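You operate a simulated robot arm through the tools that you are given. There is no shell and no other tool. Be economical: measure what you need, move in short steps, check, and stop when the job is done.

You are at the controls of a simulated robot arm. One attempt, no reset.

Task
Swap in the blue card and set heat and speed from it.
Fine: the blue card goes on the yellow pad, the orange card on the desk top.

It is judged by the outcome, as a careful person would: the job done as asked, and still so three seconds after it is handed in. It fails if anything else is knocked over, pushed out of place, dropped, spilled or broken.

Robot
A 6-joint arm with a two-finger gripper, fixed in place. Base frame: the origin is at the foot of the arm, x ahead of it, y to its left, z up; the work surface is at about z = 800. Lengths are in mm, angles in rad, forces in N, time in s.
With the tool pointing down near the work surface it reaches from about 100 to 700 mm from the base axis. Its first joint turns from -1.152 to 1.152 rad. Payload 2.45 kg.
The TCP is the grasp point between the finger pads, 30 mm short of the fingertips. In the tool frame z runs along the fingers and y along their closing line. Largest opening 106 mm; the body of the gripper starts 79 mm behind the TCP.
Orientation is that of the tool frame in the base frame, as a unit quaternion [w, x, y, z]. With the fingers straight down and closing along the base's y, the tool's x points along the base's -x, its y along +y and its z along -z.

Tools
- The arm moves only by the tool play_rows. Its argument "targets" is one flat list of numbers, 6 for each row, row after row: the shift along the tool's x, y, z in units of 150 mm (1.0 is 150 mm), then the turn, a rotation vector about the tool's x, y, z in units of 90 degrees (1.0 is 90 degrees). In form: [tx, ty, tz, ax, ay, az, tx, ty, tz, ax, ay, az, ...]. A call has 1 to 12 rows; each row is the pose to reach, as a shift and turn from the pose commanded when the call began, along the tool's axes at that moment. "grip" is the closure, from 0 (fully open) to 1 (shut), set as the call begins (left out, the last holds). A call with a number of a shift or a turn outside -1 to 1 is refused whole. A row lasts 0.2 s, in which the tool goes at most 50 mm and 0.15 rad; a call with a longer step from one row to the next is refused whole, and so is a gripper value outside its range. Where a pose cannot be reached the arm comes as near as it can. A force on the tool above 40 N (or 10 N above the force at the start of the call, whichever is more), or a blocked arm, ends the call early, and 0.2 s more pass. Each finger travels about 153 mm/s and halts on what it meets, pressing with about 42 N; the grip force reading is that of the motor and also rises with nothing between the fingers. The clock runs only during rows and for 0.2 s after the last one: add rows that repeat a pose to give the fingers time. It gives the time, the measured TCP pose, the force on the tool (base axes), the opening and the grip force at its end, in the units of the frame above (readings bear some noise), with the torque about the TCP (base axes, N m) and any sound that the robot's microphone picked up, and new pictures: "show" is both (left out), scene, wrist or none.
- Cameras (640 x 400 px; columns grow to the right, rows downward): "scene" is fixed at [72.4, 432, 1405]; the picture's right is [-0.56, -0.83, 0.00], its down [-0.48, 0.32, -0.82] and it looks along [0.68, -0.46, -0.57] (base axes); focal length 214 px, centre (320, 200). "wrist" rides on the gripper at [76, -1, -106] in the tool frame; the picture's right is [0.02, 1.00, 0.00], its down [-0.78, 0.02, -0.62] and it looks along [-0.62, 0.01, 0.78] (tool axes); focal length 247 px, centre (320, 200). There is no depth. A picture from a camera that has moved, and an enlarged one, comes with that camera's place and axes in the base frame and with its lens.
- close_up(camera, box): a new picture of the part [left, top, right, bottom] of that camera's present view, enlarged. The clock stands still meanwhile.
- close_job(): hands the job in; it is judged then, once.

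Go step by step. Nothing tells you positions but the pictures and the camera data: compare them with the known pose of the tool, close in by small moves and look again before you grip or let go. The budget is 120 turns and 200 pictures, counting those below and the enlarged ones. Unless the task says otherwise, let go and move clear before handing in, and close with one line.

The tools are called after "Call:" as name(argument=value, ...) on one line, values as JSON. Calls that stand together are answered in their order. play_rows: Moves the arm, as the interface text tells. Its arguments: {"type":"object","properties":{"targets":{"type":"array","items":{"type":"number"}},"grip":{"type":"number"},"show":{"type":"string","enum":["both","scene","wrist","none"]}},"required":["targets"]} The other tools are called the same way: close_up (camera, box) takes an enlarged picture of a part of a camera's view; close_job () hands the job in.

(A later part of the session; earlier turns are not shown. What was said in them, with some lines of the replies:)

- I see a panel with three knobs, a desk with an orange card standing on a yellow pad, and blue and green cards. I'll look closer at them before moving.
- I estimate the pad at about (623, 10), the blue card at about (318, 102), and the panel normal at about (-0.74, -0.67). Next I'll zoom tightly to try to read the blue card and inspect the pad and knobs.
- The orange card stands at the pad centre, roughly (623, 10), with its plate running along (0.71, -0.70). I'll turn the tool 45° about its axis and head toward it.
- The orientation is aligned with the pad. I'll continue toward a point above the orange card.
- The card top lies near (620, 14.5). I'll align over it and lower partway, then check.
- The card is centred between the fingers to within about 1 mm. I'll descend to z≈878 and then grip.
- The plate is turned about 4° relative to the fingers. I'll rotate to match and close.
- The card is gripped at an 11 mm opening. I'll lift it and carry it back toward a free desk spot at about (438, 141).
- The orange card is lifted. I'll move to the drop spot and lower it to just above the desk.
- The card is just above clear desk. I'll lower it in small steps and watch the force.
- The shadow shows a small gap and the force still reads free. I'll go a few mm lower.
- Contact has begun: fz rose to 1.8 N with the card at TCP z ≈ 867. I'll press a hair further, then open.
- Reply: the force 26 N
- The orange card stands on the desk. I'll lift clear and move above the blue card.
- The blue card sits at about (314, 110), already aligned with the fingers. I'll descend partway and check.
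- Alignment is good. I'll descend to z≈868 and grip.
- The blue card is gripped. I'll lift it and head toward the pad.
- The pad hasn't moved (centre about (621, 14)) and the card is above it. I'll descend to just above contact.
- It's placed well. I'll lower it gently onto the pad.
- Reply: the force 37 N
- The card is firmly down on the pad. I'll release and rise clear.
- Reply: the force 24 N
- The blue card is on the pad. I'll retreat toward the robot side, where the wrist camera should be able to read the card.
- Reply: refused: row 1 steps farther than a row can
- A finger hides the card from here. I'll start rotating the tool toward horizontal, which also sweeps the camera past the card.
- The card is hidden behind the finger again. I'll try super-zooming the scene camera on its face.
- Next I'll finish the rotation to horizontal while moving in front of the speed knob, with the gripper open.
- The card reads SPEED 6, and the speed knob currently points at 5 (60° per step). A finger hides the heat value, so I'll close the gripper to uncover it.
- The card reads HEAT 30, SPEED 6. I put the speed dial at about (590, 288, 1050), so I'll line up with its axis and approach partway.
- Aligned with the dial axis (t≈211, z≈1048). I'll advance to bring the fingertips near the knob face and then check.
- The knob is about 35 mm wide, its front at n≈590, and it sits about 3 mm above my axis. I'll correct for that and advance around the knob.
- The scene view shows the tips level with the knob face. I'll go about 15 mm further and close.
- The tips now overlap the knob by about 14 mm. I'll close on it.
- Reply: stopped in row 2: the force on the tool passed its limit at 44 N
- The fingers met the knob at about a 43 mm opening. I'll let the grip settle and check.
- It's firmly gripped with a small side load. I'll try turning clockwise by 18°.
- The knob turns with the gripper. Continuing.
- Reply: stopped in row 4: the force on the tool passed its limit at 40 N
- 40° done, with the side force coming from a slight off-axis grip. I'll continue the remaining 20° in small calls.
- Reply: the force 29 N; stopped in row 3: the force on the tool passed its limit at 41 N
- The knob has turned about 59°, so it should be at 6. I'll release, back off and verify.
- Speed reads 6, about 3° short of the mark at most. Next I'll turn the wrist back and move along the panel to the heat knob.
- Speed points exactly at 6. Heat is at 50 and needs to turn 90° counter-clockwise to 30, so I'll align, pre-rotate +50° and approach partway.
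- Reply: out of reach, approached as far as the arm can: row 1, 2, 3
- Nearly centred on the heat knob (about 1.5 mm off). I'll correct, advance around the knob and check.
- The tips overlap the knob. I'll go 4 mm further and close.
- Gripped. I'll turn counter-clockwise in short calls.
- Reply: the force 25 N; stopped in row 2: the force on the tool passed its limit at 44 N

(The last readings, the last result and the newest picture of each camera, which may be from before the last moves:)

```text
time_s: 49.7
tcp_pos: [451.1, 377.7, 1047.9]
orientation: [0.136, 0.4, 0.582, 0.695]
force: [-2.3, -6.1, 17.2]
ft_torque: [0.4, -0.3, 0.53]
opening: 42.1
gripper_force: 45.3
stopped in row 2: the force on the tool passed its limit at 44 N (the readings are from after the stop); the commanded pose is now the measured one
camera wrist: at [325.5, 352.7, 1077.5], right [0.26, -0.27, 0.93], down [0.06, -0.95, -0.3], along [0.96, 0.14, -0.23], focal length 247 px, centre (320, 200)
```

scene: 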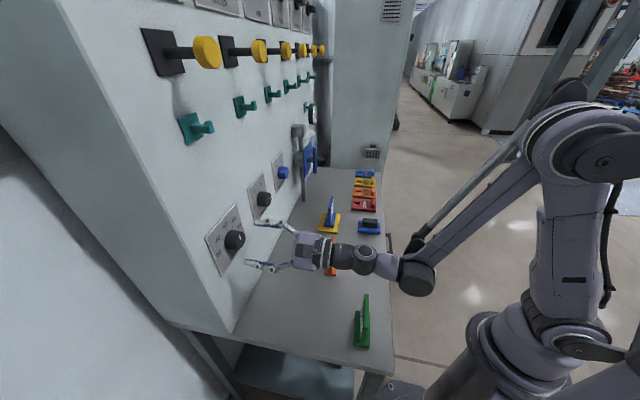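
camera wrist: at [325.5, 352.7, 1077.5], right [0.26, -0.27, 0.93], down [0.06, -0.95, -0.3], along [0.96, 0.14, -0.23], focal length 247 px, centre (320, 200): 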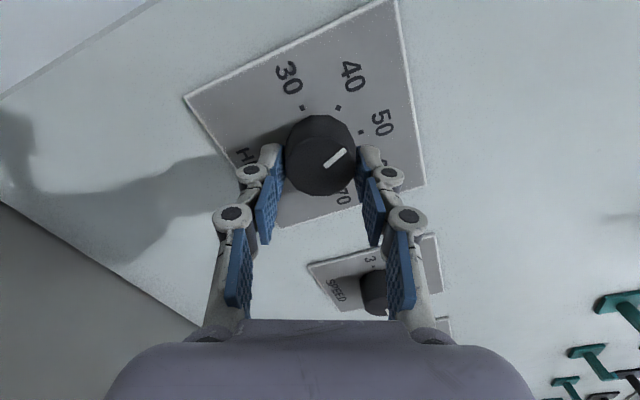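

The tool sits slightly below the knob axis (upward force). I'll shift up about 2.5 mm while continuing the turn.

Call:
play_rows(targets=[0.006, 0.015, 0, 0, 0, 0, 0.006, 0.015, 0, 0, 0, -0.06, 0.006, 0.015, 0, 0, 0, -0.12, 0.006, 0.015, 0, 0, 0, -0.12], show="none")

Call:
play_rows(targets=[0, 0, 0, 0, 0, -0.07, 0, 0, 0, 0, 0, -0.14, 0, 0, 0, 0, 0, -0.14], show="wrist")

```text
time_s: 50.1
tcp_pos: [451.1, 377.2, 1048.0]
orientation: [0.139, 0.397, 0.584, 0.694]
force: [0.9, -0.6, -11.4]
ft_torque: [-0.31, 0.27, 0.06]
opening: 42.0
gripper_force: 44.7
stopped in row 2: the force on the tool passed its limit at 52 N (the readings are from after the stop); the commanded pose is now the measured one
```

```text
time_s: 50.9
tcp_pos: [451.1, 377.1, 1048.5]
orientation: [0.213, 0.332, 0.624, 0.675]
force: [0.8, 0.6, -0.8]
ft_torque: [0.04, -0.01, 0.11]
opening: 42.3
gripper_force: 45.1
camera wrist: at [322.4, 356.0, 1061.8], right [0.11, -0.11, 0.99], down [0.1, -0.99, -0.13], along [0.99, 0.11, -0.1], focal length 247 px, centre (320, 200)
```

wrist: 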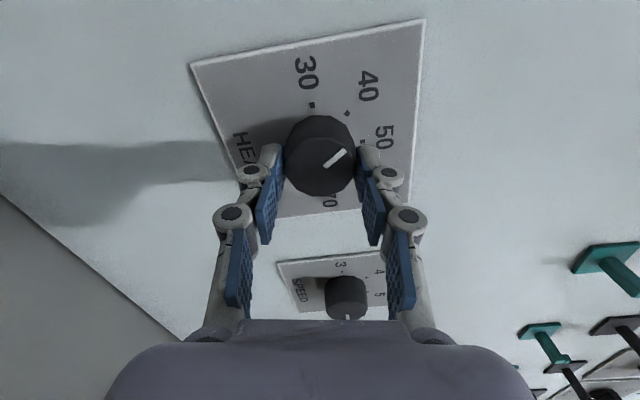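

Force is near zero and about 40° is done. Continuing the turn.

Call:
play_rows(targets=[0, 0, 0, 0, 0, -0.07, 0, 0, 0, 0, 0, -0.14, 0, 0, 0, 0, 0, -0.2, 0, 0, 0, 0, 0, -0.2], show="none")

Call:
play_rows(targets=[0, 0, 0, 0, 0, -0.07, 0, 0, 0, 0, 0, -0.14, 0, 0, 0, 0, 0, -0.14], show="wrist")

```text
time_s: 51.6
tcp_pos: [451.6, 377.3, 1050.0]
orientation: [0.303, 0.245, 0.662, 0.64]
force: [-1.1, -2.8, 11.3]
ft_torque: [0.24, -0.22, 0.05]
opening: 42.1
gripper_force: 44.7
stopped in row 3: the force on the tool passed its limit at 44 N (the readings are from after the stop); the commanded pose is now the measured one
```

```text
time_s: 52.6
tcp_pos: [450.8, 376.2, 1050.0]
orientation: [0.371, 0.17, 0.686, 0.603]
force: [-4.6, -3.1, 15.8]
ft_torque: [0.4, -0.28, -0.34]
opening: 42.0
gripper_force: 44.7
stopped in row 3: the force on the tool passed its limit at 41 N (the readings are from after the stop); the commanded pose is now the measured one
camera wrist: at [324.6, 353.8, 1026.4], right [-0.23, 0.23, 0.95], down [0.08, -0.96, 0.25], along [0.97, 0.13, 0.2], focal length 247 px, centre (320, 200)
```

wrist: 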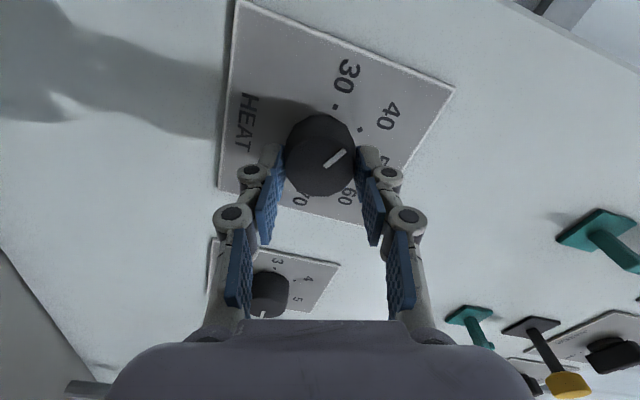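

68° done, 22° remaining.

Call:
play_rows(targets=[0, 0, 0, 0, 0, -0.06, 0, 0, 0, 0, 0, -0.12, 0, 0, 0, 0, 0, -0.12], show="none")

Call:
play_rows(targets=[0, 0, 0, 0, 0, -0.06, 0, 0, 0, 0, 0, -0.12, 0, 0, 0, 0, 0, -0.12], show="wrist")

Call:
close_up(camera="wrist", box=[220, 60, 420, 220])

```text
time_s: 53.4
tcp_pos: [451.0, 377.2, 1051.4]
orientation: [0.426, 0.104, 0.699, 0.566]
force: [-4.4, -3.2, 16.7]
ft_torque: [0.45, -0.38, -0.37]
opening: 42.1
gripper_force: 44.7
stopped in row 3: the force on the tool passed its limit at 41 N (the readings are from after the stop); the commanded pose is now the measured one
```

```text
time_s: 53.9
tcp_pos: [451.1, 377.7, 1051.0]
orientation: [0.459, 0.063, 0.703, 0.539]
force: [-4.5, -3.0, 17.1]
ft_torque: [0.46, -0.4, -0.21]
opening: 41.9
gripper_force: 45.0
stopped in row 2: the force on the tool passed its limit at 43 N (the readings are from after the stop); the commanded pose is now the measured one
camera wrist: at [332.0, 346.2, 1006.4], right [-0.42, 0.42, 0.8], down [0.0, -0.89, 0.46], along [0.91, 0.19, 0.37], focal length 247 px, centre (320, 200)
```

wrist: 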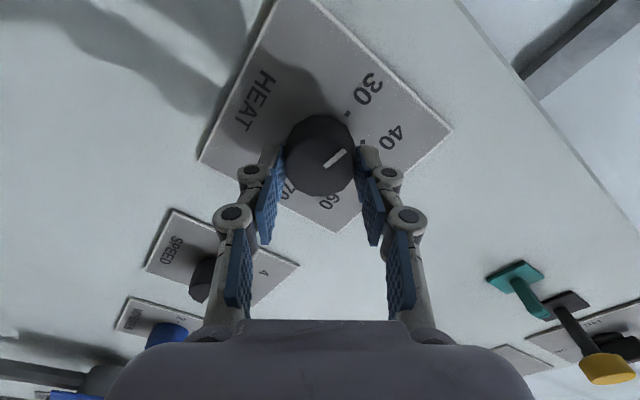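

```text
2.50 times, centred on (320, 140) of wrist
camera zoom: at [332.0, 346.2, 1006.4], right [-0.42, 0.42, 0.8], down [0.0, -0.89, 0.46], along [0.91, 0.19, 0.37], focal length 617 px, centre (320, 350)
```

zoom: 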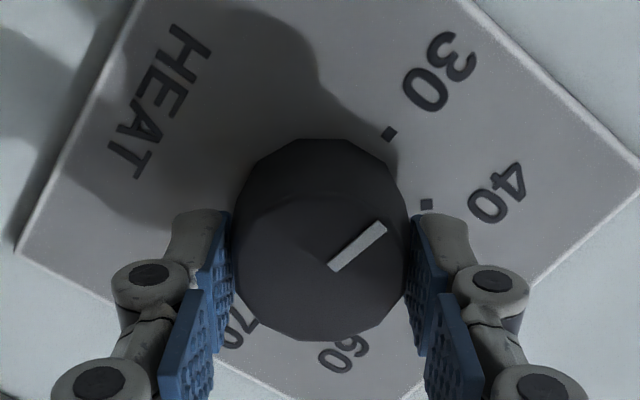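

About 9° remains to the 30 mark judging by the pointer. One more small turn.

Call:
play_rows(targets=[0, 0, 0, 0, 0, -0.06, 0, 0, 0, 0, 0, -0.1, 0, 0, 0, 0, 0, -0.1], show="none")

Call:
close_up(camera="wrist", box=[220, 60, 420, 220])

```text
time_s: 54.8
tcp_pos: [449.9, 376.3, 1051.4]
orientation: [0.499, 0.007, 0.706, 0.503]
force: [-4.0, -2.4, 16.2]
ft_torque: [0.41, -0.38, -0.32]
opening: 42.1
gripper_force: 45.5
stopped in row 3: the force on the tool passed its limit at 41 N (the readings are from after the stop); the commanded pose is now the measured one
```

```text
2.50 times, centred on (320, 140) of wrist
camera zoom: at [337.5, 340.6, 997.7], right [-0.5, 0.51, 0.7], down [-0.06, -0.83, 0.56], along [0.86, 0.24, 0.45], focal length 617 px, centre (320, 350)
```

zoom: 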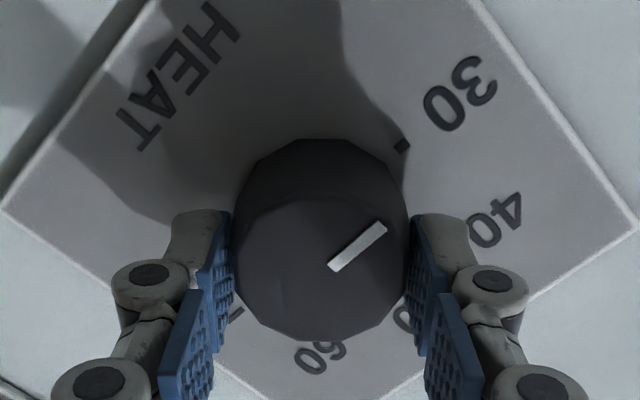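

That should be at 30. I'll release, back off and verify.

Call:
play_rows(targets=[0, 0, 0, 0, 0, 0, 0, 0, 0, 0, 0, 0, 0, 0, -0.2, 0, 0, 0, 0, 0, -0.5, 0, 0, 0, 0, 0, -0.5, 0, 0, 0], grip=0.3, show="wrist")

Call:
close_up(camera="wrist", box=[220, 30, 420, 190])

Call:
close_up(camera="scene", box=[200, 160, 280, 270])

```text
time_s: 56.0
tcp_pos: [397.9, 323.7, 1052.9]
orientation: [0.5, 0.006, 0.707, 0.501]
force: [0.7, -0.1, 0.2]
ft_torque: [-0.02, 0.02, 0.03]
opening: 74.2
gripper_force: 0.1
camera wrist: at [283.9, 288.1, 998.0], right [-0.5, 0.51, 0.7], down [-0.06, -0.83, 0.56], along [0.86, 0.24, 0.45], focal length 247 px, centre (320, 200)
```

wrist: 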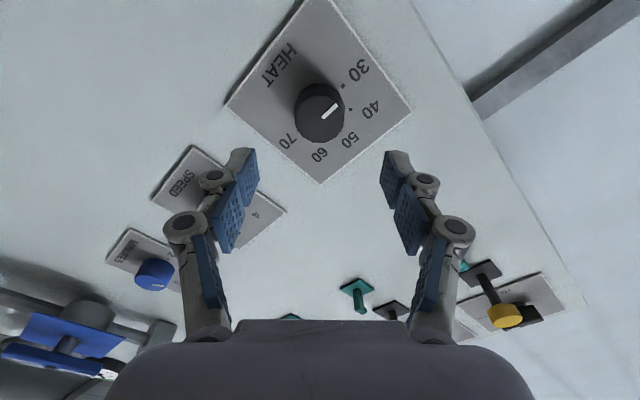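

```text
2.50 times, centred on (320, 110) of wrist
camera zoom: at [283.9, 288.1, 998.0], right [-0.5, 0.51, 0.7], down [-0.06, -0.83, 0.56], along [0.86, 0.24, 0.45], focal length 617 px, centre (320, 425)
```

zoom: 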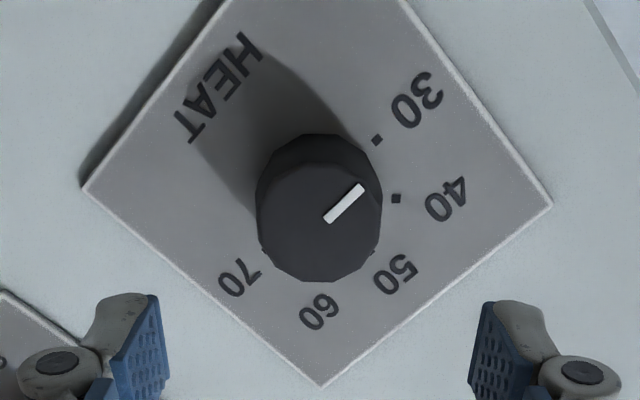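

```text
3.64 times, centred on (240, 215) of scene
camera zoom: at [72.4, 432.0, 1405.0], right [-0.56, -0.83, 0.0], down [-0.48, 0.32, -0.82], along [0.68, -0.46, -0.57], focal length 780 px, centre (611, 146)
```

zoom: 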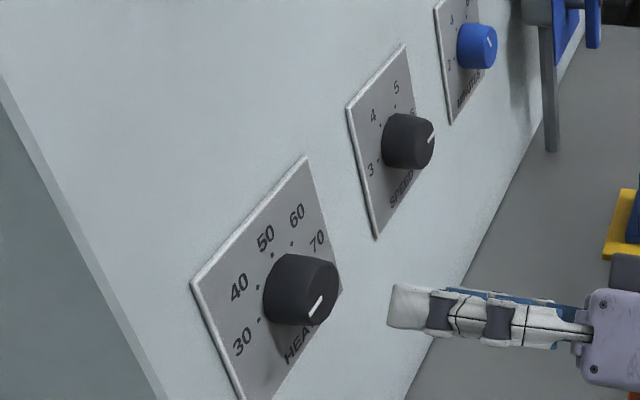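

Heat points at 30 and speed at 6. I'll back away and do a final check of the whole scene.

Call:
play_rows(targets=[0, 0, -0.25, 0, 0, 0, 0, 0, -0.5, 0, 0, 0, 0, 0, -0.7, 0, 0, 0, 0, 0, -0.7, 0, 0, 0])

Call:
close_up(camera="scene", box=[190, 130, 410, 360])

Call:
close_up(camera="wrist", box=[100, 40, 420, 290])

```text
time_s: 57.0
tcp_pos: [324.8, 251.2, 1070.3]
orientation: [0.499, 0.006, 0.707, 0.501]
force: [-0.1, 0.1, 0.2]
ft_torque: [0.01, -0.02, -0.02]
opening: 74.2
gripper_force: 0.1
out of reach, approached as far as the arm can: row 1, 2, 3, 4
camera wrist: at [211.8, 214.9, 1016.9], right [-0.5, 0.51, 0.7], down [-0.06, -0.83, 0.56], along [0.86, 0.24, 0.45], focal length 247 px, centre (320, 200)
```

scene: 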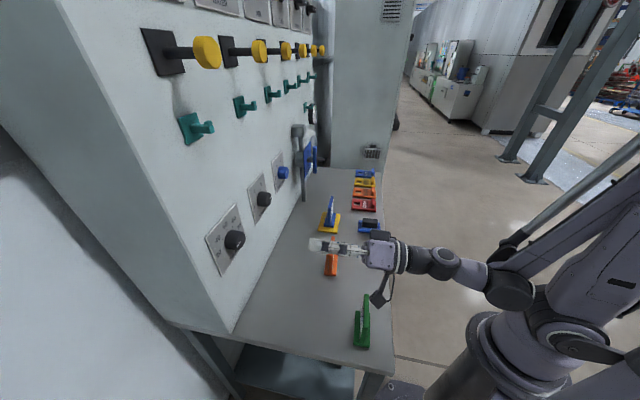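
wrist: 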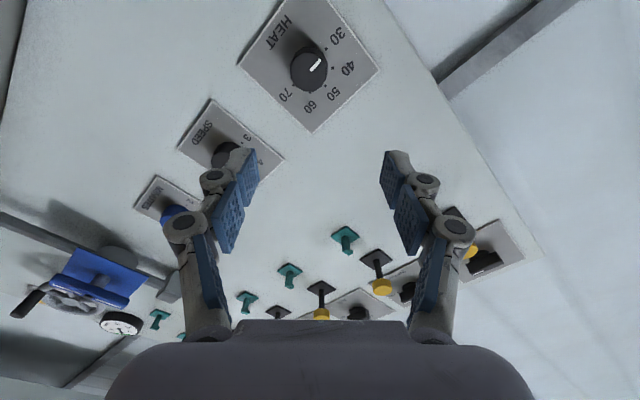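

```text
1.74 times, centred on (300, 245) of scene
camera zoom: at [72.4, 432.0, 1405.0], right [-0.56, -0.83, 0.0], down [-0.48, 0.32, -0.82], along [0.68, -0.46, -0.57], focal length 373 px, centre (355, 122)
```

zoom: 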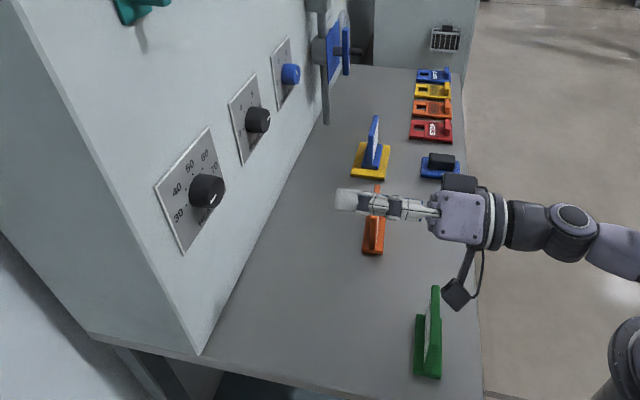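

```text
1.60 times, centred on (260, 165) of wrist
camera zoom: at [211.8, 214.9, 1016.9], right [-0.5, 0.51, 0.7], down [-0.06, -0.83, 0.56], along [0.86, 0.24, 0.45], focal length 395 px, centre (416, 256)
```

zoom: 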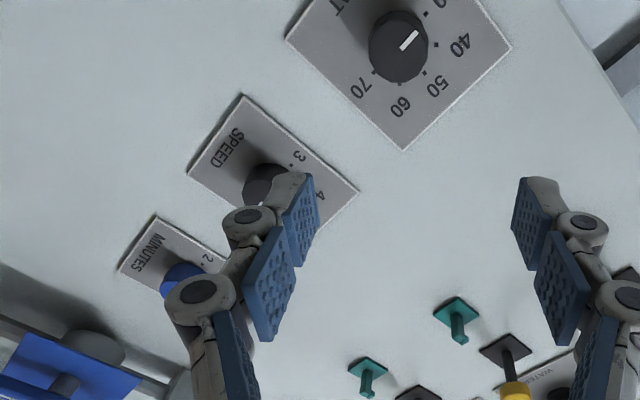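

The blue card stands on the yellow pad and the orange card on the desk. Heat points at 30, speed at 6, nothing else has moved and the arm is clear, so I'm handing in.

Call:
close_job()

```text
The job is handed in.
```

The blue card is on the yellow pad, the orange card is on the desk top, and the knobs are set from the blue card: heat to 30 and speed to 6.
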